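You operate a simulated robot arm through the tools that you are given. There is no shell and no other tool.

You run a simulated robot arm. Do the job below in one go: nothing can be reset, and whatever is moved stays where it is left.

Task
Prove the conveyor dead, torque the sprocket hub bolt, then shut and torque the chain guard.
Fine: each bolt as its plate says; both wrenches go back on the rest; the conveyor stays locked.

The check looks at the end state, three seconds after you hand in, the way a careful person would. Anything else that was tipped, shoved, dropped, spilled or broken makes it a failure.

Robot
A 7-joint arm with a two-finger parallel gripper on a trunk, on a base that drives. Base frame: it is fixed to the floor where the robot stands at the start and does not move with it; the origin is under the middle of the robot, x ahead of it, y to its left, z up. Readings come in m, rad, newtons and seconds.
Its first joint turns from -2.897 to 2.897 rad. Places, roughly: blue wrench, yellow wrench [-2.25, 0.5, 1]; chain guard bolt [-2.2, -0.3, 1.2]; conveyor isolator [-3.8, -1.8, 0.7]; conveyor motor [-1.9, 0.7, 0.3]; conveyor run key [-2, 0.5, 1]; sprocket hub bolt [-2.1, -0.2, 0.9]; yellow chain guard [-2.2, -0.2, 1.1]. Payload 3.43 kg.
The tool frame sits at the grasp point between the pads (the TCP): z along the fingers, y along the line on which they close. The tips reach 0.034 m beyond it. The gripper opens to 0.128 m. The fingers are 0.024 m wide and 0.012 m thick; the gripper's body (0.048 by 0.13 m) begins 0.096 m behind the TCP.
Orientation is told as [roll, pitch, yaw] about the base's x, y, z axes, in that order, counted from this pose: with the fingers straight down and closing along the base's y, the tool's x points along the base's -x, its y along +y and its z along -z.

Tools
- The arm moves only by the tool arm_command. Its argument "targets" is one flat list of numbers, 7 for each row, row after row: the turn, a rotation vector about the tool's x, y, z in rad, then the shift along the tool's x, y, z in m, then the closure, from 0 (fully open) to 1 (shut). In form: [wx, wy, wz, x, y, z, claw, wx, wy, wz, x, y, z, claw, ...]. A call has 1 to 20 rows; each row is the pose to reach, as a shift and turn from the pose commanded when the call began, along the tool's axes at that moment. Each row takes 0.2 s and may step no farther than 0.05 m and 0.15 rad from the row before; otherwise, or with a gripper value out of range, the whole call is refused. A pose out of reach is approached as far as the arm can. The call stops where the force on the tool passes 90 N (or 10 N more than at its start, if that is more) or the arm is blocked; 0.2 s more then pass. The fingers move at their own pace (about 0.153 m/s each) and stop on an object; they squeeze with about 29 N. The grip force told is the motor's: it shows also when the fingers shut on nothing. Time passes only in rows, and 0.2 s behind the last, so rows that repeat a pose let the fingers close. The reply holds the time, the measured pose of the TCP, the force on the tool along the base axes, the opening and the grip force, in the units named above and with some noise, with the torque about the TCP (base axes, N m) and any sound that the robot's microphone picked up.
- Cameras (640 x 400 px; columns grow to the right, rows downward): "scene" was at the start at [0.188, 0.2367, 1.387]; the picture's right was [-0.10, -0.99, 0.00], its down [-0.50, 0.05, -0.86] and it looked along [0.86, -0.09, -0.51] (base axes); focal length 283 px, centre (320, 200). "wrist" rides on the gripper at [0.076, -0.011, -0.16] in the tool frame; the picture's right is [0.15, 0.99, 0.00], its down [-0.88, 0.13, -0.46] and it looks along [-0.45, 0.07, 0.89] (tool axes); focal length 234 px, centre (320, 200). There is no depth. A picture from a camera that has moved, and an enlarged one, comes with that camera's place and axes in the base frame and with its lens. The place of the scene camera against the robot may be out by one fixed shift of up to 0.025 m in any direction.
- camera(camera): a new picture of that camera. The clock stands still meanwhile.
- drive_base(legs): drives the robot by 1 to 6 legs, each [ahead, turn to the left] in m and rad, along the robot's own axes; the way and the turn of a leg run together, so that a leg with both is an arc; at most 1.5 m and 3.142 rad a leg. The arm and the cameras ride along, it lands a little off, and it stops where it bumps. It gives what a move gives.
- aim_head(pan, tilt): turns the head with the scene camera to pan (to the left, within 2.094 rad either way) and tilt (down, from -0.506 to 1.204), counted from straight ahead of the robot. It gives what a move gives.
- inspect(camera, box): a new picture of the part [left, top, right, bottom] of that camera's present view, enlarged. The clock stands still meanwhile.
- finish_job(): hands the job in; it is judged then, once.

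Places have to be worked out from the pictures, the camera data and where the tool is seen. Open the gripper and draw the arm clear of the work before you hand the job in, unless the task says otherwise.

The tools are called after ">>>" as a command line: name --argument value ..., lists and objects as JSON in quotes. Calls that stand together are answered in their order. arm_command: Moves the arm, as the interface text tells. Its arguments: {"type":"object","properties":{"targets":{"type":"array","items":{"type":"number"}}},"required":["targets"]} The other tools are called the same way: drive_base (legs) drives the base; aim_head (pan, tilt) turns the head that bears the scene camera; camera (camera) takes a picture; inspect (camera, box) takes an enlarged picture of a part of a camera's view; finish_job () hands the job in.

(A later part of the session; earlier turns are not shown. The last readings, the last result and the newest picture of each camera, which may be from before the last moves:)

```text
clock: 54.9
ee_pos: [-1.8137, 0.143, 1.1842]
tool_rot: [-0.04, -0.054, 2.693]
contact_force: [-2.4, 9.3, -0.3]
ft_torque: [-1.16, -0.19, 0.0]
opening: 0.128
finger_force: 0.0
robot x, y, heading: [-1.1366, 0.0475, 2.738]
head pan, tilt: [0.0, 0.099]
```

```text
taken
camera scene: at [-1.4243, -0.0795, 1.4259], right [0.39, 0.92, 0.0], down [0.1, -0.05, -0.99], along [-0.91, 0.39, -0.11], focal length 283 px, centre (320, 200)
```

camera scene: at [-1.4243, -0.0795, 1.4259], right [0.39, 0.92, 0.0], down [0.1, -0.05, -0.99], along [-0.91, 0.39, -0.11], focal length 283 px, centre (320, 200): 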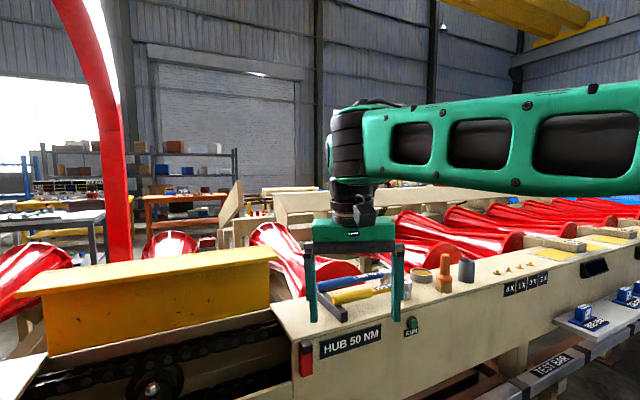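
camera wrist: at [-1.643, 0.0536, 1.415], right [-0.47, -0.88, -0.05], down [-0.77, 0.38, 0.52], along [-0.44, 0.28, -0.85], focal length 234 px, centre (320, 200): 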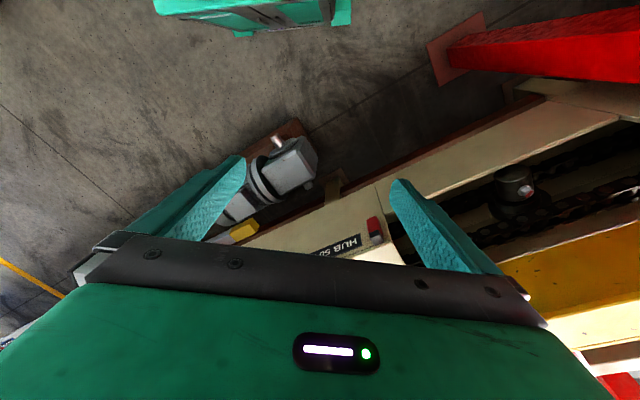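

The contact is cleared (force back to about 0). From now on I keep the hand lower and further out. I finish the drive to about (-1.41, 0.16), facing -x.

>>> drive_base --legs '[[0.28, 0], [0, 0.39]]'

>>> aim_head --pan 0.7 --tilt 0.3

>>> camera --camera "scene"

>>> inspect --camera "scene" --box '[240, 100, 440, 225]'

```text
clock: 57.8
ee_pos: [-2.0604, 0.1215, 1.1923]
tool_rot: [-0.038, -0.079, 2.855]
contact_force: [-1.1, 1.2, -1.2]
ft_torque: [-0.04, -0.14, -0.05]
opening: 0.1281
finger_force: 0.1
robot x, y, heading: [-1.3949, 0.1586, 2.941]
head pan, tilt: [0.0, 0.099]
stopped in leg 2: the force on the tool passed its limit at 101 N (the readings are from after the stop); the commanded pose is now the measured one
```

```text
clock: 58.9
ee_pos: [-2.0615, 0.1231, 1.1924]
tool_rot: [-0.039, -0.078, 2.853]
contact_force: [-0.4, -0.9, -0.3]
ft_torque: [-0.01, -0.01, -0.02]
opening: 0.1281
finger_force: 0.0
robot x, y, heading: [-1.3973, 0.1567, 2.941]
head pan, tilt: [0.7, 0.3]
```

```text
taken
camera scene: at [-1.6444, -0.0826, 1.4074], right [-0.48, 0.88, -0.01], down [0.27, 0.14, -0.95], along [-0.83, -0.46, -0.31], focal length 283 px, centre (320, 200)
```

scene: 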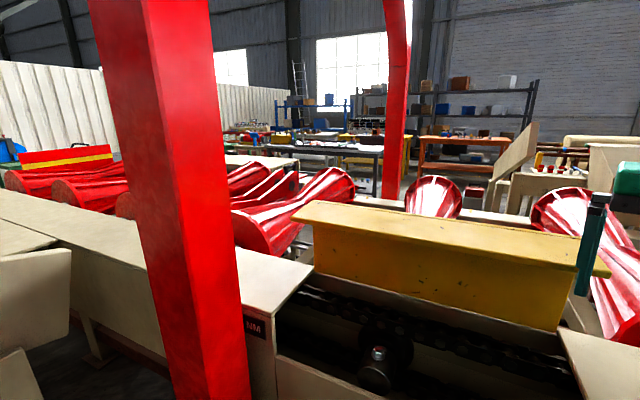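

```text
3.20 times, centred on (340, 162) of scene
camera zoom: at [-1.6444, -0.0826, 1.4074], right [-0.48, 0.88, -0.01], down [0.27, 0.14, -0.95], along [-0.83, -0.46, -0.31], focal length 905 px, centre (256, 320)
```

zoom: 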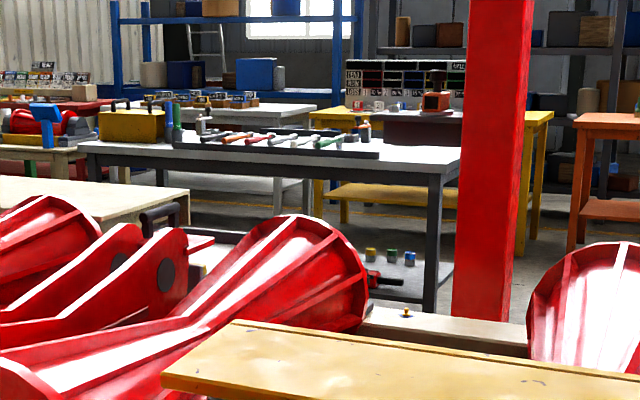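

The tool brushed the guard's end while turning (101 N stop). The guard looks unmoved. The red plates with black discs lie where the isolator is expected, so I zoom in there and check the guard too.

>>> inspect --camera "scene" --box '[235, 140, 335, 203]'

>>> inspect --camera "scene" --box '[500, 160, 640, 340]'

>>> camera --camera "wrist"

```text
6.35 times, centred on (285, 172) of scene
camera zoom: at [-1.6444, -0.0826, 1.4074], right [-0.48, 0.88, -0.01], down [0.27, 0.14, -0.95], along [-0.83, -0.46, -0.31], focal length 1795 px, centre (542, 381)
```

zoom: 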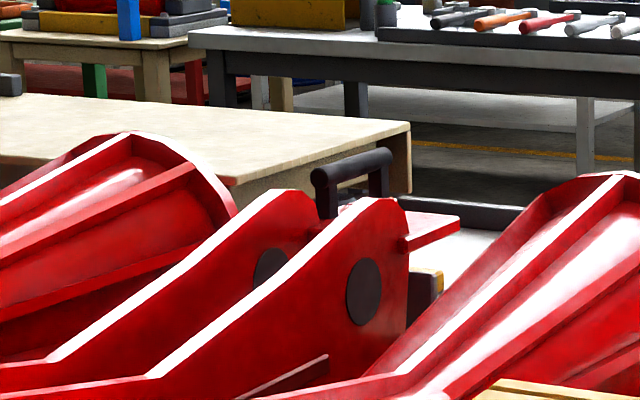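

```text
2.22 times, centred on (570, 250) of scene
camera zoom: at [-1.6444, -0.0826, 1.4074], right [-0.48, 0.88, -0.01], down [0.27, 0.14, -0.95], along [-0.83, -0.46, -0.31], focal length 628 px, centre (-236, 89)
```

zoom: 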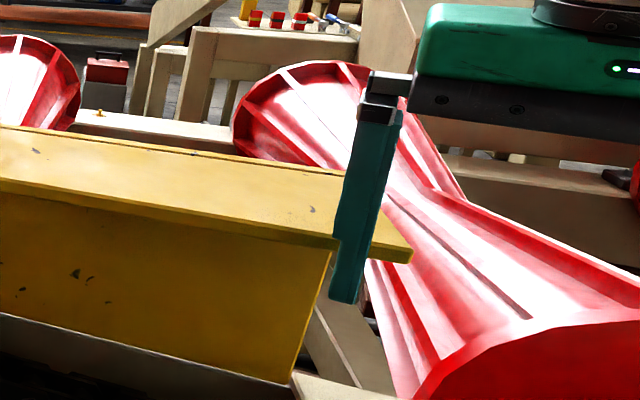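

```text
taken
camera wrist: at [-1.9749, 0.1001, 1.3453], right [-0.14, -0.99, -0.05], down [-0.85, 0.1, 0.52], along [-0.51, 0.12, -0.85], focal length 234 px, centre (320, 200)
```

wrist: 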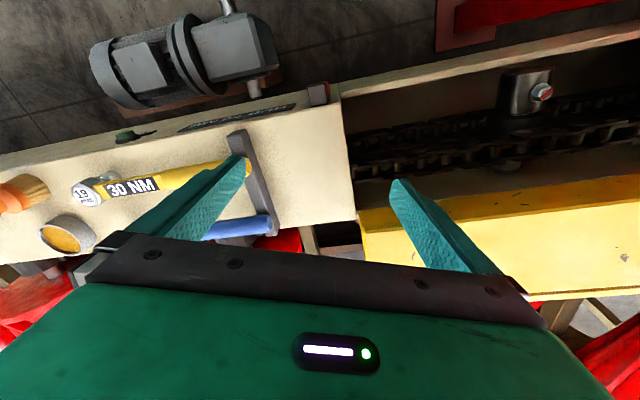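

The isolator itself is hidden behind the rollers. The proof is the RUN key, at about (-2.06, 0.49, 0.963). I move the hand right and away from the guard, closing the fingers, to a spot in front of and above the RUN key.

>>> arm_command --targets '[-0.005, 0.01, -0.036, -0.004, -0.0464, 0.0122, 0.2, -0.01, 0.02, -0.072, -0.008, -0.0928, 0.0244, 0.4, -0.015, 0.029, -0.108, -0.012, -0.139, 0.0366, 0.6, -0.02, 0.039, -0.144, -0.016, -0.1855, 0.0487, 0.8, -0.0245, 0.049, -0.18, -0.02, -0.232, 0.061, 1, -0.029, 0.0585, -0.217, -0.024, -0.278, 0.073, 1, -0.034, 0.068, -0.253, -0.028, -0.325, 0.085, 1, -0.039, 0.078, -0.289, -0.032, -0.371, 0.0974, 1]'

>>> camera --camera "wrist"

>>> aim_head --pan -0.3 --tilt 0.5

>>> camera --camera "scene"

```text
clock: 60.7
ee_pos: [-1.9888, 0.4913, 1.1143]
tool_rot: [-0.011, 0.004, 3.141]
contact_force: [1.0, -0.6, 1.0]
ft_torque: [0.04, 0.0, 0.0]
opening: 0.0
finger_force: 29.2
robot x, y, heading: [-1.3969, 0.1576, 2.936]
head pan, tilt: [0.7, 0.3]
```

```text
taken
camera wrist: at [-1.913, 0.4999, 1.2738], right [0.15, -0.99, -0.01], down [-0.88, -0.14, 0.45], along [-0.45, -0.06, -0.89], focal length 234 px, centre (320, 200)
```

wrist: 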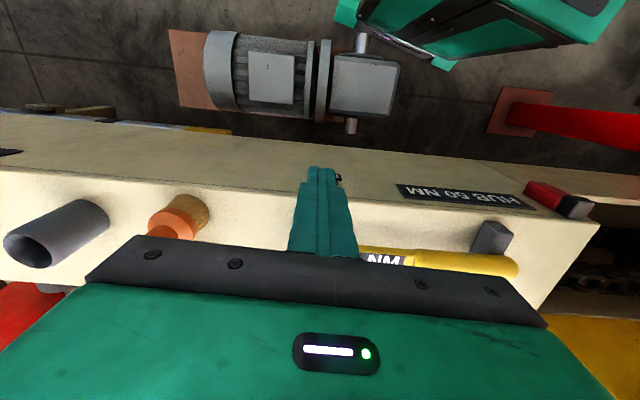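

```text
clock: 62.0
ee_pos: [-1.989, 0.4906, 1.1132]
tool_rot: [-0.012, 0.007, 3.138]
contact_force: [-0.4, 0.4, 0.3]
ft_torque: [-0.05, -0.02, -0.04]
opening: 0.0001
finger_force: 28.7
robot x, y, heading: [-1.3995, 0.1621, 2.937]
head pan, tilt: [-0.3, 0.499]
```

```text
taken
camera scene: at [-1.642, 0.0056, 1.3888], right [0.48, 0.88, 0.0], down [0.43, -0.23, -0.87], along [-0.76, 0.42, -0.49], focal length 283 px, centre (320, 200)
```

scene: 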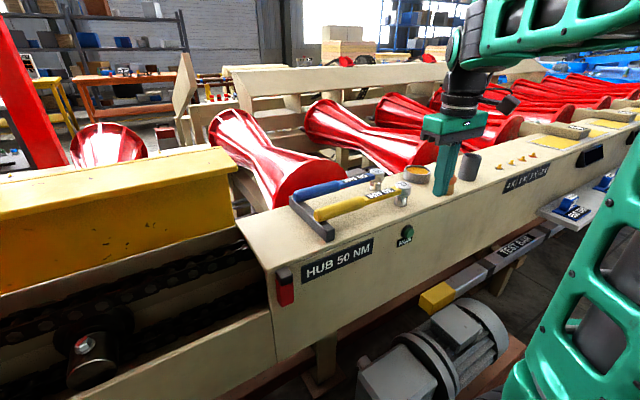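

The button is hidden just behind the fingertips. I shift the hand 6 cm to +y to see it clearly with the wrist camera.

>>> arm_command --targets '[0, 0, 0, 0.0, -0.035, 0, 1, 0, 0, 0, 0.0, -0.07, 0, 1, 0, 0, 0, 0, -0.07, 0, 1]'

>>> inspect --camera "wrist" --box '[260, 100, 460, 225]'

```text
clock: 62.8
ee_pos: [-1.9888, 0.5625, 1.1157]
tool_rot: [-0.01, 0.005, 3.14]
contact_force: [0.7, -0.3, 0.1]
ft_torque: [0.0, 0.01, -0.02]
opening: 0.0
finger_force: 28.9
robot x, y, heading: [-1.3974, 0.1607, 2.941]
head pan, tilt: [-0.3, 0.499]
```

```text
3.20 times, centred on (360, 162) of wrist
camera zoom: at [-1.9137, 0.5709, 1.2767], right [0.15, -0.99, -0.01], down [-0.88, -0.13, 0.45], along [-0.45, -0.06, -0.89], focal length 749 px, centre (192, 320)
```

zoom: 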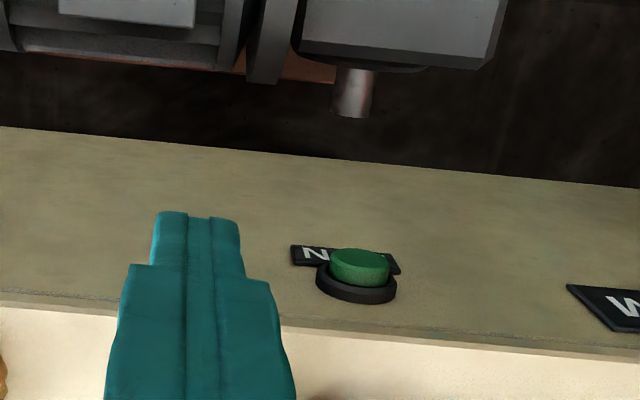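

Button centre is at about (-2.035, 0.477, 0.96), facing +x. I bring the closed fingertips in front of it, and the press follows in a separate slow move.

>>> arm_command --targets '[0, 0, 0, 0.0, 0.043, 0, 1, 0, 0, 0, 0.0, 0.086, 0, 1, 0, 0, 0, 0, 0.086, 0.047, 1, 0, 0, 0, 0, 0.086, 0.094, 1, 0, 0, 0, 0, 0.086, 0.14, 1, 0, 0, 0, 0, 0.086, 0.14, 1]'

>>> camera --camera "wrist"

>>> inspect --camera "scene" --box '[330, 160, 530, 400]'

```text
clock: 64.2
ee_pos: [-1.988, 0.4792, 0.9758]
tool_rot: [-0.013, 0.006, 3.141]
contact_force: [0.7, 0.4, -0.6]
ft_torque: [0.03, 0.01, 0.01]
opening: 0.0
finger_force: 29.0
robot x, y, heading: [-1.3964, 0.1611, 2.937]
head pan, tilt: [-0.3, 0.499]
```

```text
taken
camera wrist: at [-1.913, 0.4875, 1.1363], right [0.14, -0.99, -0.01], down [-0.88, -0.13, 0.45], along [-0.45, -0.06, -0.89], focal length 234 px, centre (320, 200)
```

wrist: 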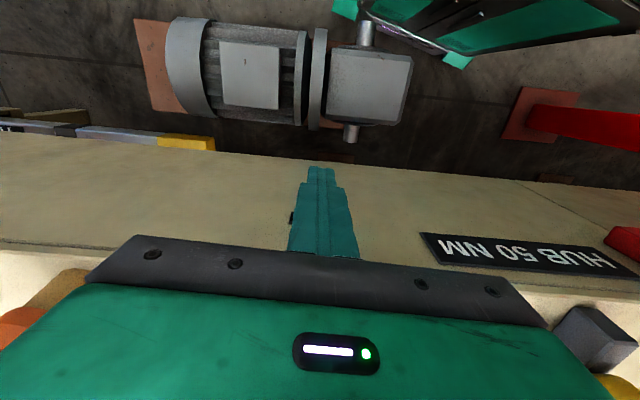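

```text
1.67 times, centred on (430, 280) of scene
camera zoom: at [-1.6419, 0.0057, 1.3888], right [0.48, 0.88, 0.0], down [0.43, -0.23, -0.87], along [-0.76, 0.42, -0.49], focal length 471 px, centre (137, 67)
```

zoom: 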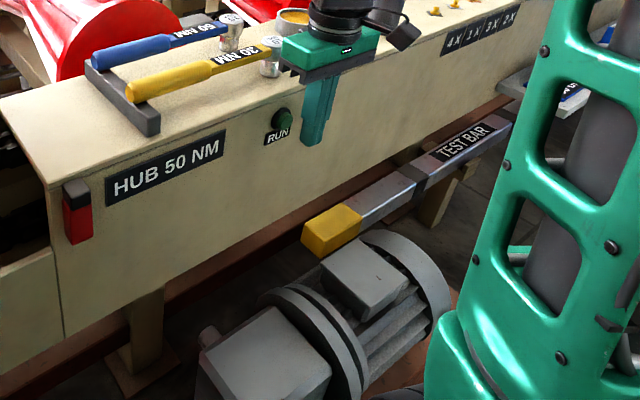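

Fingers are in front of the key. I push slowly in -x, stopping well short of a hard force.

>>> arm_command --targets '[0, 0, 0, -0.02, 0.001, 0, 1, 0, 0, 0, -0.03, 0.001, 0, 1, 0, 0, 0, -0.036, 0.001, 0, 1, 0, 0, 0, -0.04, 0.001, 0, 1, 0, 0, 0, -0.044, 0.001, 0, 1]'

>>> inspect --camera "scene" --box '[330, 160, 530, 400]'

```text
clock: 65.4
ee_pos: [-2.0272, 0.4772, 0.9763]
tool_rot: [-0.008, 0.013, 3.135]
contact_force: [48.1, -4.6, 15.3]
ft_torque: [-0.09, -0.75, -0.01]
opening: 0.0
finger_force: 29.2
robot x, y, heading: [-1.3977, 0.1634, 2.939]
head pan, tilt: [-0.3, 0.499]
heard: click
```

```text
1.67 times, centred on (430, 280) of scene
camera zoom: at [-1.6393, 0.0053, 1.3892], right [0.48, 0.88, 0.0], down [0.43, -0.23, -0.87], along [-0.76, 0.42, -0.49], focal length 471 px, centre (137, 67)
```

zoom: 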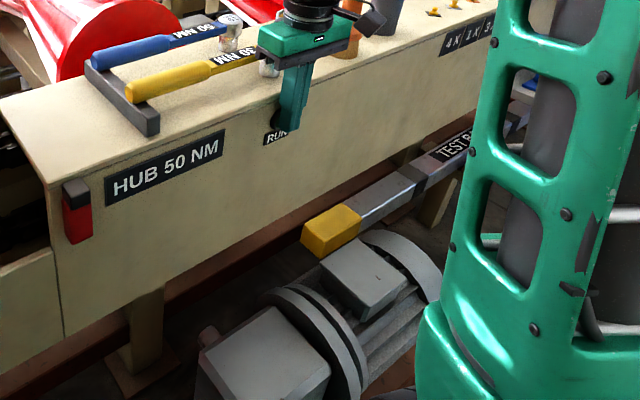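

A click only, with 48 N on the key. I hold it for a moment to listen for the motor, then back off.

>>> arm_command --targets '[0, 0, 0, 0, 0, 0, 1, 0, 0, 0, 0, 0, 0, 1, 0, 0, 0, 0, 0, 0, 1, 0, 0, 0, 0, 0, 0, 1]'

>>> camera --camera "wrist"

>>> arm_command --targets '[0, 0, 0, 0.03, 0, 0, 1, 0, 0, 0, 0.06, 0, 0, 1, 0, 0, 0, 0.06, 0, -0.05, 1, 0, 0, 0, 0.06, 0, -0.1, 1, 0, 0, 0, 0.06, 0, -0.14, 1, 0, 0, 0, 0.06, 0, -0.14, 1, 0, 0, 0, 0.06, 0, -0.14, 1, 0, 0, 0, 0.06, 0, -0.14, 1]'

>>> camera --camera "wrist"

>>> camera --camera "scene"

```text
clock: 66.4
ee_pos: [-2.0289, 0.4771, 0.9757]
tool_rot: [-0.01, 0.012, 3.136]
contact_force: [61.3, 5.1, 9.0]
ft_torque: [0.04, -1.07, -0.08]
opening: 0.0
finger_force: 28.7
robot x, y, heading: [-1.3971, 0.1593, 2.94]
head pan, tilt: [-0.3, 0.499]
```

```text
taken
camera wrist: at [-1.9537, 0.4857, 1.1368], right [0.14, -0.99, -0.01], down [-0.89, -0.13, 0.44], along [-0.44, -0.06, -0.9], focal length 234 px, centre (320, 200)
```

wrist: 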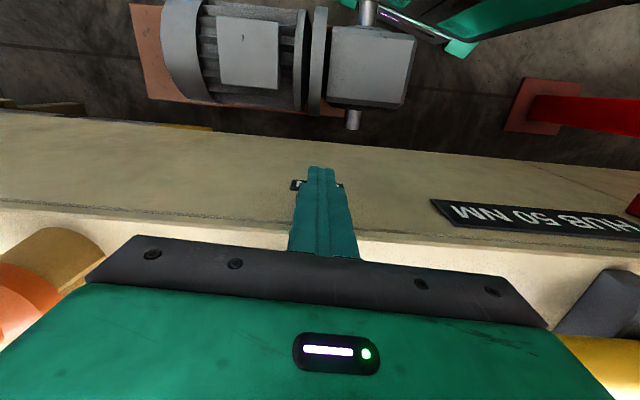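

```text
clock: 68.2
ee_pos: [-1.9743, 0.4765, 1.1185]
tool_rot: [-0.012, 0.006, 3.141]
contact_force: [1.2, 0.7, 0.1]
ft_torque: [-0.01, 0.01, -0.01]
opening: 0.0
finger_force: 29.0
robot x, y, heading: [-1.3981, 0.1627, 2.942]
head pan, tilt: [-0.3, 0.499]
```

```text
taken
camera wrist: at [-1.899, 0.4844, 1.278], right [0.15, -0.99, -0.01], down [-0.88, -0.13, 0.45], along [-0.45, -0.06, -0.89], focal length 234 px, centre (320, 200)
```

wrist: 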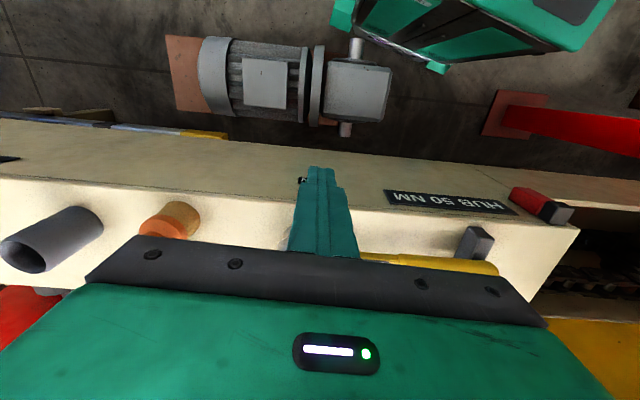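

```text
taken
camera scene: at [-1.6419, 0.0057, 1.3888], right [0.48, 0.88, 0.0], down [0.43, -0.23, -0.87], along [-0.76, 0.42, -0.49], focal length 283 px, centre (320, 200)
```

scene: 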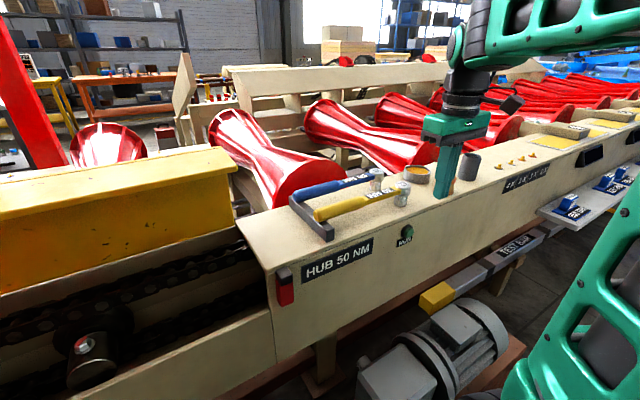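

After the press the motor and chain stayed still, with a click only, so the conveyor is proven dead. Next I open the gripper and place the wrist camera above the wrenches.

>>> arm_command --targets '[0, 0, 0, 0, 0.02, -0.04, 1, 0, 0, 0, -0.03, 0.05, -0.07, 0.6, 0, 0, 0, -0.065, 0.08, -0.08, 0.3, 0, 0, 0, -0.1, 0.11, -0.08, 0, 0, 0, 0, -0.1, 0.13, -0.08, 0]'

>>> camera --camera "wrist"

>>> inspect --camera "wrist" --box '[80, 90, 400, 290]'

>>> inspect --camera "scene" --box '[270, 150, 430, 250]'

```text
refused: row 2 steps farther than a row can; nothing moved
```

```text
taken
camera wrist: at [-1.899, 0.4844, 1.278], right [0.15, -0.99, -0.01], down [-0.88, -0.13, 0.45], along [-0.45, -0.06, -0.89], focal length 234 px, centre (320, 200)
```

wrist: 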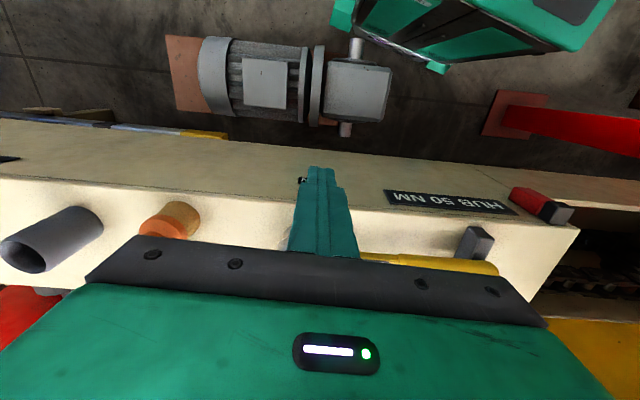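

```text
2.00 times, centred on (240, 190) of wrist
camera zoom: at [-1.899, 0.4844, 1.278], right [0.15, -0.99, -0.01], down [-0.88, -0.13, 0.45], along [-0.45, -0.06, -0.89], focal length 468 px, centre (480, 220)
```

zoom: 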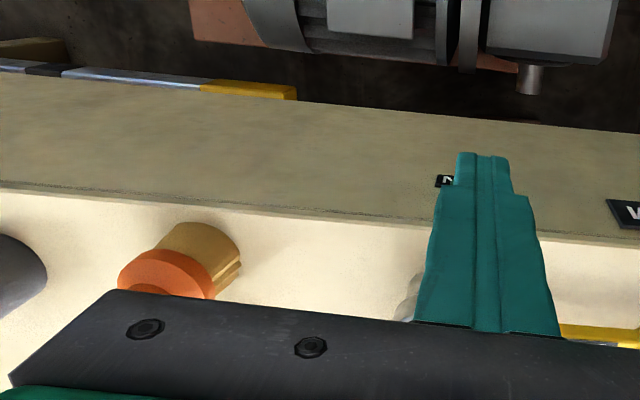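

```text
4.00 times, centred on (350, 200) of scene
camera zoom: at [-1.6419, 0.0057, 1.3888], right [0.48, 0.88, 0.0], down [0.43, -0.23, -0.87], along [-0.76, 0.42, -0.49], focal length 1131 px, centre (200, 200)
```

zoom: 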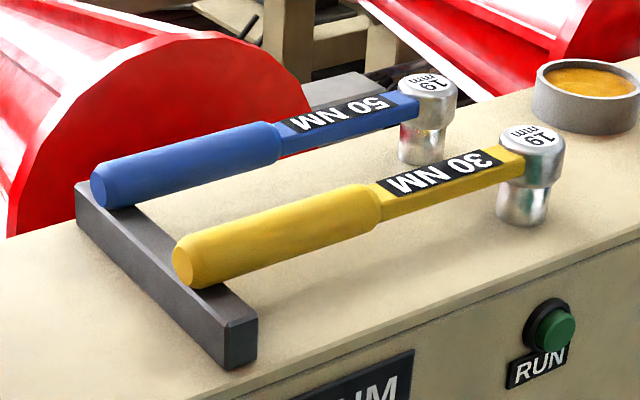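

The move was refused because one step was too large. I repeat it with smaller steps.

>>> arm_command --targets '[0, 0, 0, 0, 0.015, -0.035, 0.8, 0, 0, 0, -0.02, 0.035, -0.065, 0.5, 0, 0, 0, -0.045, 0.065, -0.08, 0.2, 0, 0, 0, -0.07, 0.1, -0.08, 0, 0, 0, 0, -0.1, 0.13, -0.08, 0]'

>>> camera --camera "wrist"

>>> inspect --camera "wrist" --box '[140, 90, 460, 290]'

```text
clock: 69.4
ee_pos: [-2.0755, 0.3433, 1.1963]
tool_rot: [-0.012, 0.003, 3.141]
contact_force: [0.5, 0.4, 0.4]
ft_torque: [-0.03, 0.09, 0.01]
opening: 0.1279
finger_force: 0.0
robot x, y, heading: [-1.3939, 0.1586, 2.94]
head pan, tilt: [-0.3, 0.499]
```

```text
taken
camera wrist: at [-1.9997, 0.3517, 1.3567], right [0.14, -0.99, -0.01], down [-0.88, -0.13, 0.45], along [-0.45, -0.05, -0.89], focal length 234 px, centre (320, 200)
```

wrist: 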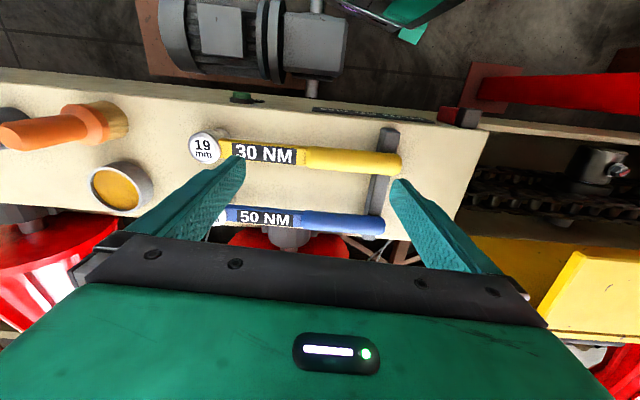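

```text
2.00 times, centred on (300, 190) of wrist
camera zoom: at [-1.9997, 0.3517, 1.3567], right [0.14, -0.99, -0.01], down [-0.88, -0.13, 0.45], along [-0.45, -0.05, -0.89], focal length 468 px, centre (360, 220)
```

zoom: 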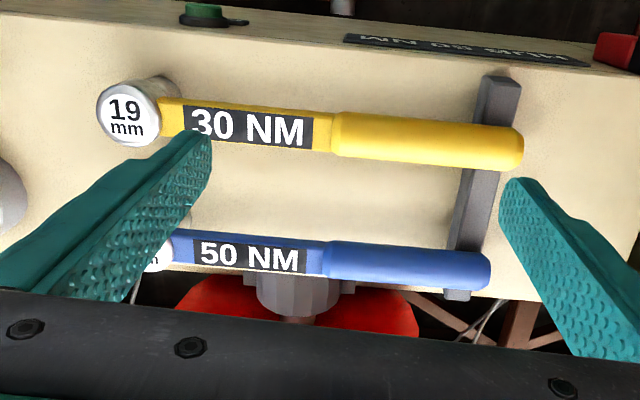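

I now have both wrenches: heads near (-2.09, 0.49) for yellow and (-2.21, 0.49) for blue, with handles running to y≈0.24. I turn the hand 90° so the fingers close across the handles, and move it above the blue wrench to measure it.

>>> arm_command --targets '[0, 0, 0.143, -0.011, -0.0065, 0, 0, 0, 0, 0.286, -0.022, -0.013, 0, 0, 0, 0, 0.429, -0.033, -0.0195, 0, 0, 0, 0, 0.571, -0.044, -0.026, 0, 0, 0, 0, 0.714, -0.055, -0.0325, 0, 0, 0, 0, 0.857, -0.066, -0.039, 0, 0, 0, 0, 1.0, -0.077, -0.045, 0, 0, 0, 0, 1.143, -0.088, -0.052, 0, 0, 0, 0, 1.286, -0.099, -0.058, 0, 0, 0, 0, 1.428, -0.11, -0.064, 0, 0, 0, 0, 1.571, -0.12, -0.07, 0, 0, 0, 0, 0, 1.571, -0.12, -0.07, 0, 0]'

>>> camera --camera "wrist"

>>> camera --camera "scene"

```text
refused: targets must hold 7 numbers for each row
```

```text
taken
camera wrist: at [-1.9997, 0.3517, 1.3567], right [0.14, -0.99, -0.01], down [-0.88, -0.13, 0.45], along [-0.45, -0.05, -0.89], focal length 234 px, centre (320, 200)
```

wrist: 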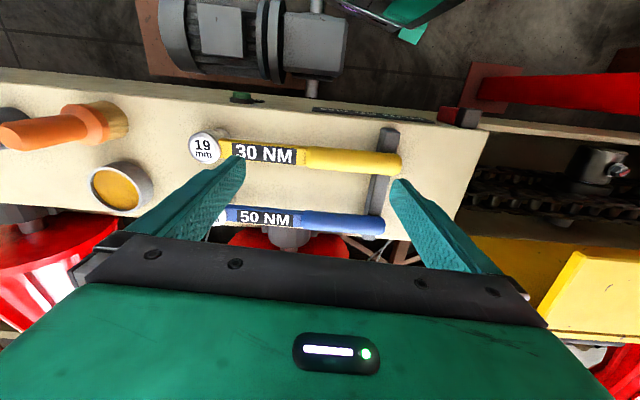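

```text
taken
camera scene: at [-1.6414, 0.0059, 1.3889], right [0.48, 0.88, 0.0], down [0.43, -0.23, -0.87], along [-0.76, 0.42, -0.49], focal length 283 px, centre (320, 200)
```

scene: 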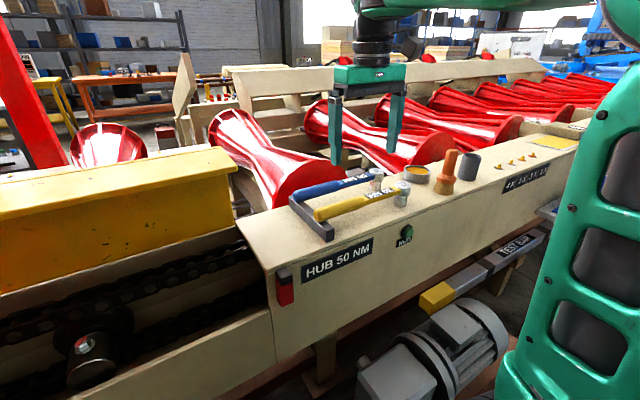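

My list had a miscounted row, so I send it again correctly.

>>> arm_command --targets '[0, 0, 0.143, -0.011, -0.0065, 0, 0, 0, 0, 0.286, -0.022, -0.013, 0, 0, 0, 0, 0.429, -0.033, -0.0195, 0, 0, 0, 0, 0.571, -0.044, -0.026, 0, 0, 0, 0, 0.714, -0.055, -0.0325, 0, 0, 0, 0, 0.857, -0.066, -0.039, 0, 0, 0, 0, 1.0, -0.077, -0.045, 0, 0, 0, 0, 1.143, -0.088, -0.052, 0, 0, 0, 0, 1.286, -0.099, -0.058, 0, 0, 0, 0, 1.428, -0.11, -0.064, 0, 0, 0, 0, 1.571, -0.12, -0.07, 0, 0, 0, 0, 1.571, -0.12, -0.07, 0, 0]'

>>> camera --camera "wrist"

>>> camera --camera "scene"

```text
clock: 72.0
ee_pos: [-2.1962, 0.4158, 1.1942]
tool_rot: [-0.007, -0.012, 1.567]
contact_force: [-0.1, -0.5, -0.1]
ft_torque: [0.01, -0.01, -0.03]
opening: 0.128
finger_force: 0.0
robot x, y, heading: [-1.3994, 0.1625, 2.941]
head pan, tilt: [-0.3, 0.499]
```

```text
taken
camera wrist: at [-2.1854, 0.3366, 1.3538], right [-0.99, -0.14, -0.01], down [-0.13, 0.88, 0.47], along [-0.06, 0.46, -0.89], focal length 234 px, centre (320, 200)
```

wrist: 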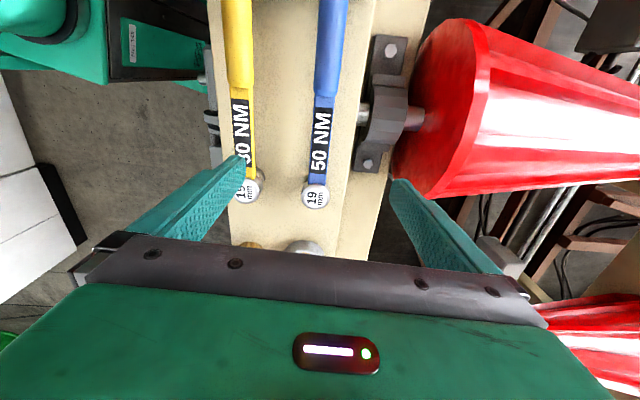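

```text
taken
camera scene: at [-1.6421, 0.0058, 1.3888], right [0.48, 0.88, 0.0], down [0.43, -0.23, -0.87], along [-0.76, 0.42, -0.49], focal length 283 px, centre (320, 200)
```

scene: 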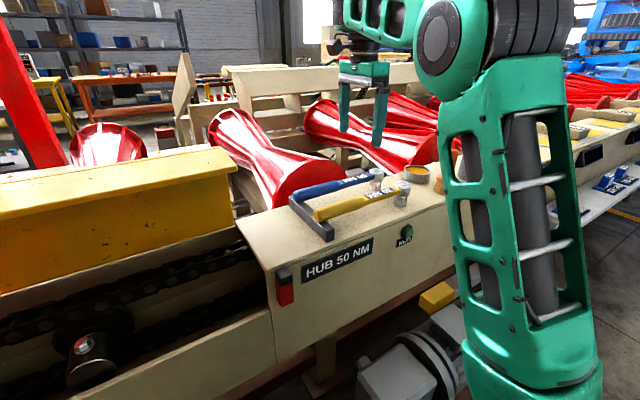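

I zoom in for accurate positions of the heads and handles.

>>> inspect --camera "wrist" --box '[200, 0, 440, 150]'

>>> inspect --camera "wrist" --box '[220, 90, 420, 215]'

```text
2.67 times, centred on (320, 75) of wrist
camera zoom: at [-2.1854, 0.3366, 1.3538], right [-0.99, -0.14, -0.01], down [-0.13, 0.88, 0.47], along [-0.06, 0.46, -0.89], focal length 624 px, centre (320, 533)
```

zoom: 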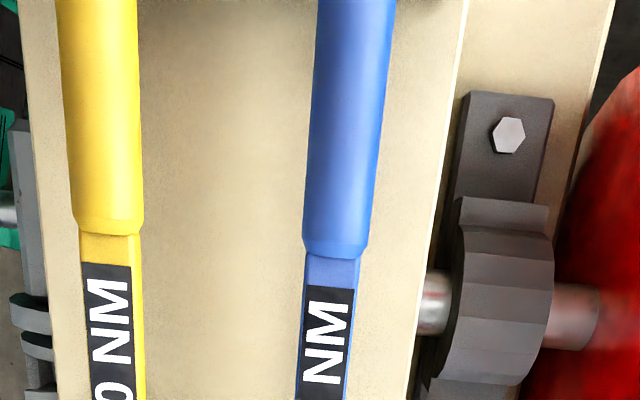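

```text
3.20 times, centred on (320, 152) of wrist
camera zoom: at [-2.1854, 0.3366, 1.3538], right [-0.99, -0.14, -0.01], down [-0.13, 0.88, 0.47], along [-0.06, 0.46, -0.89], focal length 749 px, centre (320, 352)
```

zoom: 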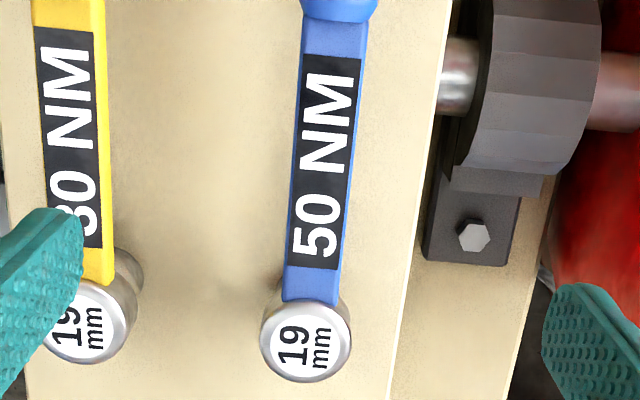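

Blue head top is at (-2.199, 0.487, 1.047), with the shank running 3° off y. I'll grip the shank 6.5 cm from the head with the gripper half open, because of the pillow block behind. I descend to TCP z≈1.041.

>>> arm_command --targets '[-0.003, 0.006, -0.025, -0.002, 0, 0.02, 0.5, -0.007, 0.012, -0.055, -0.004, 0, 0.05, 0.5, -0.007, 0.012, -0.055, -0.004, 0, 0.09, 0.5, -0.007, 0.012, -0.055, -0.004, 0, 0.125, 0.5, -0.007, 0.012, -0.055, -0.004, 0, 0.125, 0.5]'

>>> camera --camera "wrist"

>>> inspect --camera "scene" --box '[290, 110, 450, 230]'

```text
clock: 73.2
ee_pos: [-2.1947, 0.4185, 1.0687]
tool_rot: [0.0, -0.002, 1.624]
contact_force: [-0.5, 0.1, 0.7]
ft_torque: [0.0, -0.02, 0.01]
opening: 0.0641
finger_force: 0.1
robot x, y, heading: [-1.3976, 0.1607, 2.943]
head pan, tilt: [-0.3, 0.499]
```

```text
taken
camera wrist: at [-2.18, 0.3424, 1.2285], right [-0.98, -0.2, 0.0], down [-0.18, 0.87, 0.46], along [-0.09, 0.45, -0.89], focal length 234 px, centre (320, 200)
```

wrist: 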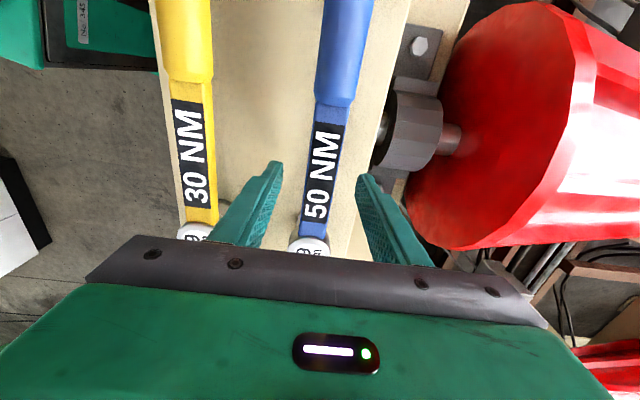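

```text
3.33 times, centred on (370, 170) of scene
camera zoom: at [-1.6421, 0.0058, 1.3888], right [0.48, 0.88, 0.0], down [0.43, -0.23, -0.87], along [-0.76, 0.42, -0.49], focal length 942 px, centre (153, 300)
```

zoom: 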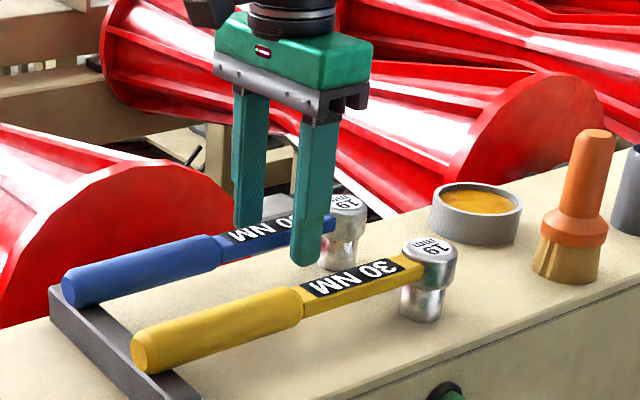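

The fingers straddle the blue shank well. I go down the last 2.7 cm and close.

>>> arm_command --targets '[0, 0, 0, 0, 0, 0.015, 0.5, 0, 0, 0, 0, 0, 0.027, 0.5, 0, 0, 0, 0, 0, 0.027, 0.75, 0, 0, 0, 0, 0, 0.027, 1, 0, 0, 0, 0, 0, 0.027, 1, 0, 0, 0, 0, 0, 0.027, 1]'

>>> camera --camera "wrist"

```text
clock: 74.6
ee_pos: [-2.1941, 0.4194, 1.0412]
tool_rot: [0.001, -0.001, 1.624]
contact_force: [1.2, -0.6, 1.8]
ft_torque: [-0.02, -0.12, -0.25]
opening: 0.0246
finger_force: 29.2
robot x, y, heading: [-1.394, 0.1619, 2.941]
head pan, tilt: [-0.3, 0.499]
```

```text
taken
camera wrist: at [-2.1792, 0.3426, 1.2014], right [-0.98, -0.2, 0.0], down [-0.18, 0.87, 0.46], along [-0.09, 0.45, -0.89], focal length 234 px, centre (320, 200)
```

wrist: 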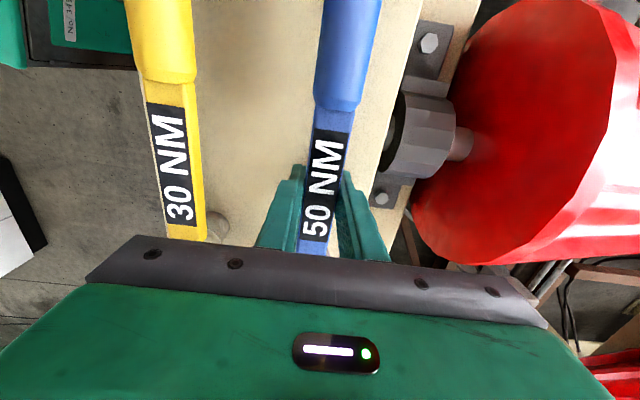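

The shank is gripped (opening 24.6 mm). I lift straight up 12 cm and see how the wrench hangs.

>>> arm_command --targets '[0, 0, 0, 0, 0, -0.02, 1, 0, 0, 0, 0, 0, -0.05, 1, 0, 0, 0, 0, 0, -0.09, 1, 0, 0, 0, 0, 0, -0.13, 1, 0, 0, 0, 0, 0, -0.13, 1]'

>>> camera --camera "wrist"

>>> camera --camera "scene"

```text
clock: 75.8
ee_pos: [-2.1925, 0.4201, 1.1727]
tool_rot: [0.001, 0.0, 1.624]
contact_force: [0.1, -0.2, 0.0]
ft_torque: [-0.03, 0.0, 0.01]
opening: 0.0002
finger_force: 29.0
robot x, y, heading: [-1.3977, 0.1603, 2.944]
head pan, tilt: [-0.3, 0.499]
```

```text
taken
camera wrist: at [-2.1764, 0.3434, 1.3336], right [-0.98, -0.2, 0.0], down [-0.18, 0.87, 0.46], along [-0.09, 0.45, -0.89], focal length 234 px, centre (320, 200)
```

wrist: 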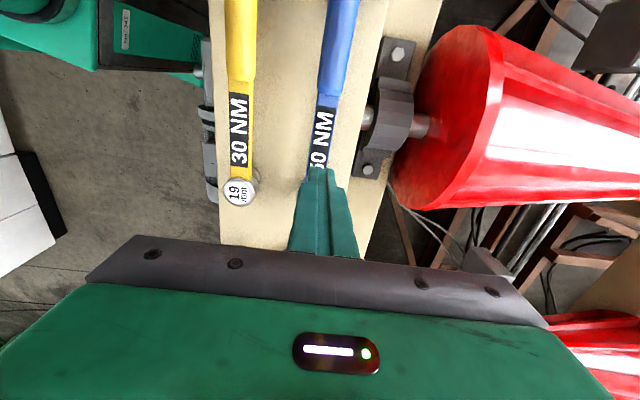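

```text
taken
camera scene: at [-1.6421, 0.0058, 1.3888], right [0.48, 0.88, 0.0], down [0.43, -0.23, -0.87], along [-0.76, 0.42, -0.49], focal length 283 px, centre (320, 200)
```

scene: 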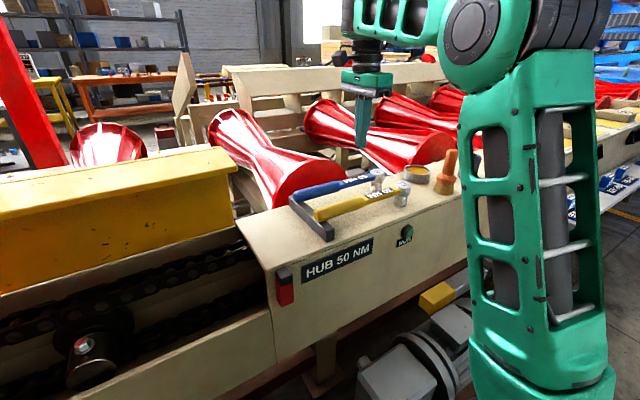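

The wrench slipped out: the opening is now 0 and the wrench still lies on the rest. I check its pose closely before gripping nearer its balance point.

>>> inspect --camera "wrist" --box '[200, 0, 440, 150]'

>>> inspect --camera "scene" --box '[280, 150, 440, 250]'

```text
2.67 times, centred on (320, 75) of wrist
camera zoom: at [-2.1764, 0.3434, 1.3336], right [-0.98, -0.2, 0.0], down [-0.18, 0.87, 0.46], along [-0.09, 0.45, -0.89], focal length 624 px, centre (320, 533)
```

zoom: 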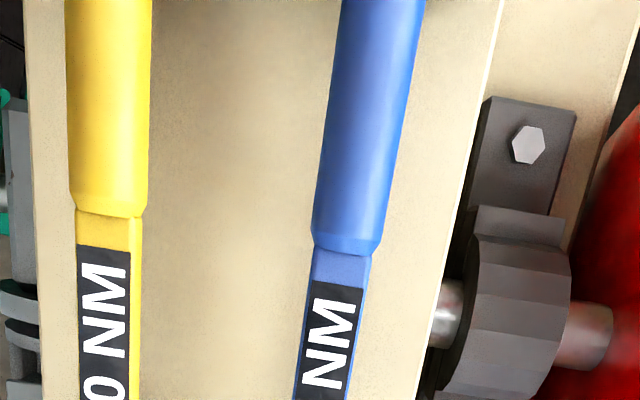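

```text
4.00 times, centred on (360, 200) of scene
camera zoom: at [-1.6421, 0.0058, 1.3888], right [0.48, 0.88, 0.0], down [0.43, -0.23, -0.87], along [-0.76, 0.42, -0.49], focal length 1131 px, centre (160, 200)
```

zoom: 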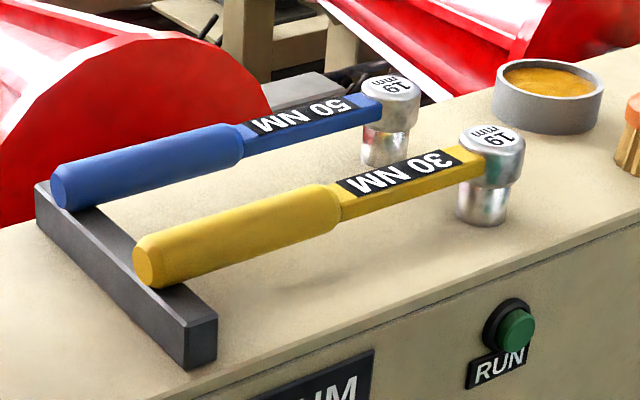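

The wrench sits as before. I regrip near its balance point, just on the head side of the collar at (-2.190, 0.375), with less opening to clear the shaft stub and slightly lower.

>>> arm_command --targets '[0, 0, 0, 0.02, 0, 0, 0.65, 0, 0, 0, 0.045, 0, 0, 0.65, 0, 0, 0, 0.045, 0, 0.04, 0.65, 0, 0, 0, 0.045, 0, 0.08, 0.65, 0, 0, 0, 0.045, 0, 0.115, 0.65, 0, 0, 0, 0.045, 0, 0.134, 0.65, 0, 0, 0, 0.045, 0, 0.134, 0.65]'

>>> camera --camera "wrist"

>>> inspect --camera "scene" --box '[280, 110, 440, 230]'

```text
clock: 77.4
ee_pos: [-2.1907, 0.3739, 1.0385]
tool_rot: [0.0, -0.003, 1.624]
contact_force: [0.7, -0.7, 0.6]
ft_torque: [-0.02, 0.04, 0.05]
opening: 0.0449
finger_force: 0.2
robot x, y, heading: [-1.3993, 0.1582, 2.937]
head pan, tilt: [-0.3, 0.499]
```

```text
taken
camera wrist: at [-2.1755, 0.2976, 1.1984], right [-0.98, -0.2, 0.0], down [-0.18, 0.87, 0.46], along [-0.09, 0.45, -0.89], focal length 234 px, centre (320, 200)
```

wrist: 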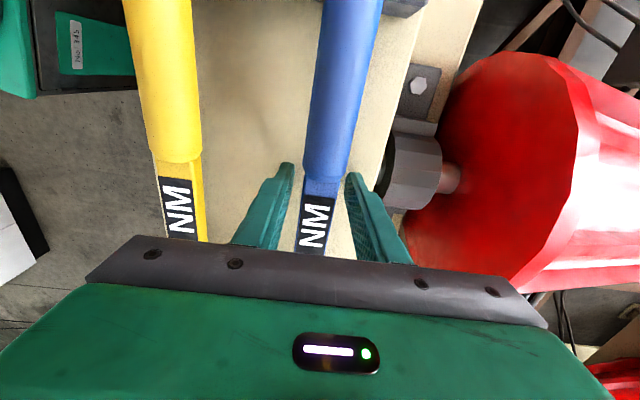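

```text
3.33 times, centred on (360, 170) of scene
camera zoom: at [-1.642, 0.0058, 1.3888], right [0.48, 0.88, 0.0], down [0.43, -0.23, -0.87], along [-0.76, 0.42, -0.49], focal length 942 px, centre (187, 300)
```

zoom: 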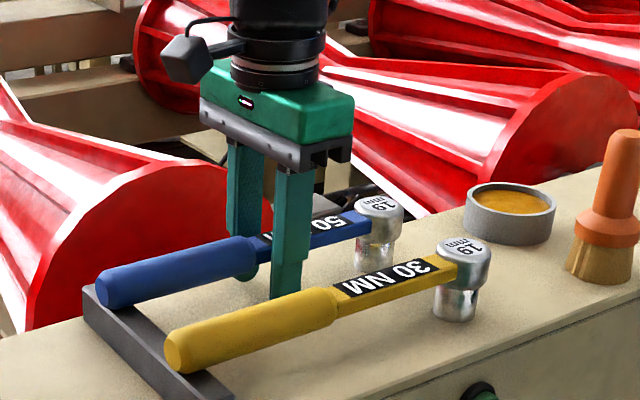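

The fingers straddle the shank beside the collar and reach almost to the table. I close, hold, then lift slowly a little.

>>> arm_command --targets '[0, 0, 0, 0, 0, 0, 1, 0, 0, 0, 0, 0, 0, 1, 0, 0, 0, 0, 0, 0, 1, 0, 0, 0, 0, 0, 0, 1, 0, 0, 0, 0, 0, -0.005, 1, 0, 0, 0, 0, 0, -0.01, 1, 0, 0, 0, 0, 0, -0.016, 1, 0, 0, 0, 0, 0, -0.022, 1]'

>>> inspect --camera "scene" --box '[280, 110, 440, 230]'

```text
clock: 79.2
ee_pos: [-2.1921, 0.3754, 1.0601]
tool_rot: [0.001, -0.002, 1.625]
contact_force: [0.0, -0.2, -3.5]
ft_torque: [-0.01, 0.01, 0.01]
opening: 0.0248
finger_force: 28.9
robot x, y, heading: [-1.4002, 0.1601, 2.943]
head pan, tilt: [-0.3, 0.499]
```

```text
3.33 times, centred on (360, 170) of scene
camera zoom: at [-1.6423, 0.0059, 1.3888], right [0.48, 0.88, 0.0], down [0.43, -0.23, -0.87], along [-0.76, 0.42, -0.49], focal length 942 px, centre (187, 300)
```

zoom: 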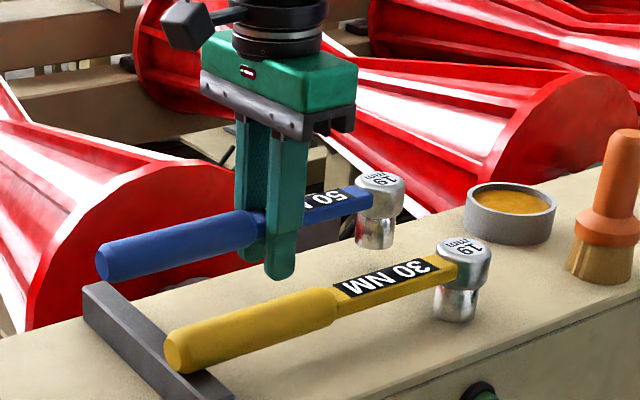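

The blue wrench is lifted level (0.36 kg, balanced). I raise it to z≈1.12 and bring it toward the robot, clear of the guard's overhanging lip, then I'll swing it round.

>>> arm_command --targets '[0, 0, 0, 0, 0, -0.02, 1, 0, 0, 0, 0, 0, -0.04, 1, 0, 0, 0, 0, 0, -0.06, 1, 0, 0, 0, 0.008, -0.034, -0.06, 1, 0, 0, 0, 0.017, -0.068, -0.06, 1, 0, 0, 0, 0.025, -0.102, -0.06, 1, 0, 0, 0, 0.033, -0.137, -0.06, 1, 0, 0, 0, 0.042, -0.171, -0.06, 1, 0, 0, 0, 0.05, -0.205, -0.06, 1, 0, 0, 0, 0.058, -0.239, -0.06, 1]'

>>> camera --camera "scene"

```text
clock: 81.4
ee_pos: [-1.9473, 0.3298, 1.1211]
tool_rot: [-0.001, 0.001, 1.624]
contact_force: [-0.5, -0.4, -4.9]
ft_torque: [-0.03, -0.11, 0.0]
opening: 0.0248
finger_force: 28.6
robot x, y, heading: [-1.3978, 0.1586, 2.936]
head pan, tilt: [-0.3, 0.499]
```

```text
taken
camera scene: at [-1.6427, 0.006, 1.3887], right [0.48, 0.88, 0.0], down [0.43, -0.23, -0.87], along [-0.76, 0.42, -0.49], focal length 283 px, centre (320, 200)
```

scene: 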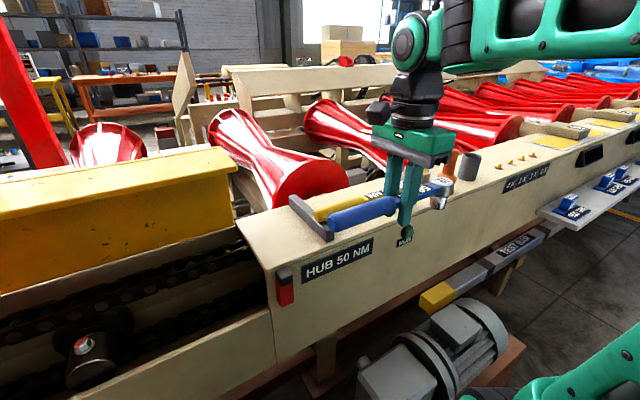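

Wrench is held level. Now I swing it round about 122° while moving to the hub side, staying in front of the opening.

>>> arm_command --targets '[0, 0, -0.133, 0.029, 0.003, 0, 1, 0, 0, -0.266, 0.058, 0.006, 0, 1, 0, 0, -0.399, 0.087, 0.009, 0, 1, 0, 0, -0.532, 0.116, 0.012, 0, 1, 0, 0, -0.666, 0.146, 0.0155, 0, 1, 0, 0, -0.799, 0.175, 0.0186, 0, 1, 0, 0, -0.932, 0.204, 0.0217, 0, 1, 0, 0, -1.065, 0.233, 0.0248, 0, 1, 0, 0, -1.198, 0.262, 0.0278, 0, 1, 0, 0, -1.331, 0.291, 0.031, 0, 1, 0, 0, -1.464, 0.32, 0.034, 0, 1, 0, 0, -1.597, 0.35, 0.037, 0, 1, 0, 0, -1.73, 0.379, 0.04, 0, 1, 0, 0, -1.864, 0.408, 0.043, 0, 1, 0, 0, -1.997, 0.437, 0.046, 0, 1, 0, 0, -2.13, 0.466, 0.0495, 0, 1]'

>>> camera --camera "wrist"

>>> aim_head --pan 0.25 --tilt 0.6

>>> camera --camera "scene"

```text
clock: 84.8
ee_pos: [-1.9725, -0.1386, 1.1207]
tool_rot: [0.001, -0.002, -2.528]
contact_force: [1.0, 1.2, -3.0]
ft_torque: [-0.04, 0.01, 0.02]
opening: 0.0246
finger_force: 29.0
robot x, y, heading: [-1.4015, 0.1588, 2.938]
head pan, tilt: [-0.3, 0.499]
```

```text
taken
camera wrist: at [-1.9167, -0.087, 1.2801], right [0.69, -0.72, 0.0], down [-0.64, -0.61, 0.46], along [-0.33, -0.31, -0.89], focal length 234 px, centre (320, 200)
```

wrist: 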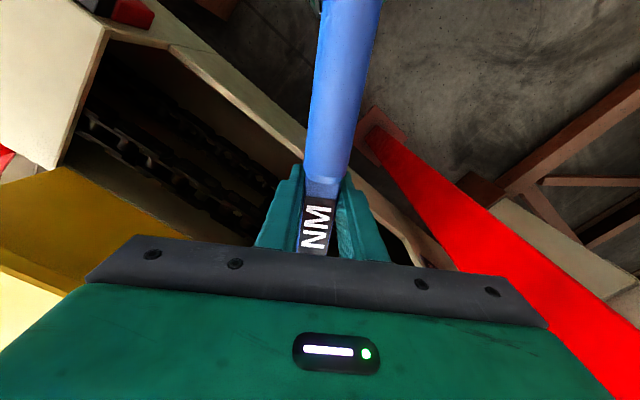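

```text
clock: 85.7
ee_pos: [-1.9724, -0.1382, 1.1202]
tool_rot: [-0.001, -0.002, -2.531]
contact_force: [0.6, -0.2, -3.9]
ft_torque: [0.03, -0.04, -0.03]
opening: 0.0245
finger_force: 29.2
robot x, y, heading: [-1.3959, 0.1596, 2.942]
head pan, tilt: [0.25, 0.6]
```

```text
taken
camera scene: at [-1.6504, -0.0423, 1.3797], right [-0.05, 1.0, 0.0], down [0.58, 0.03, -0.82], along [-0.82, -0.04, -0.58], focal length 283 px, centre (320, 200)
```

scene: 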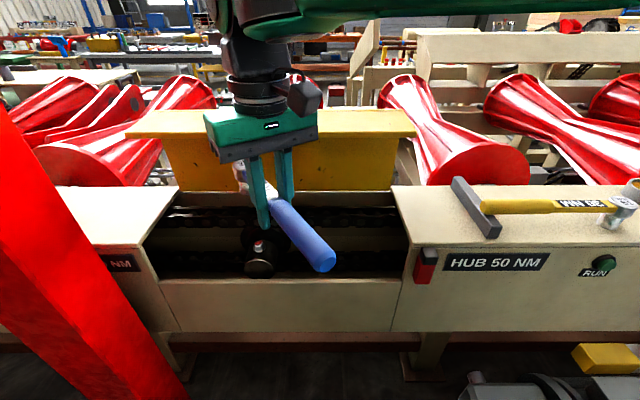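

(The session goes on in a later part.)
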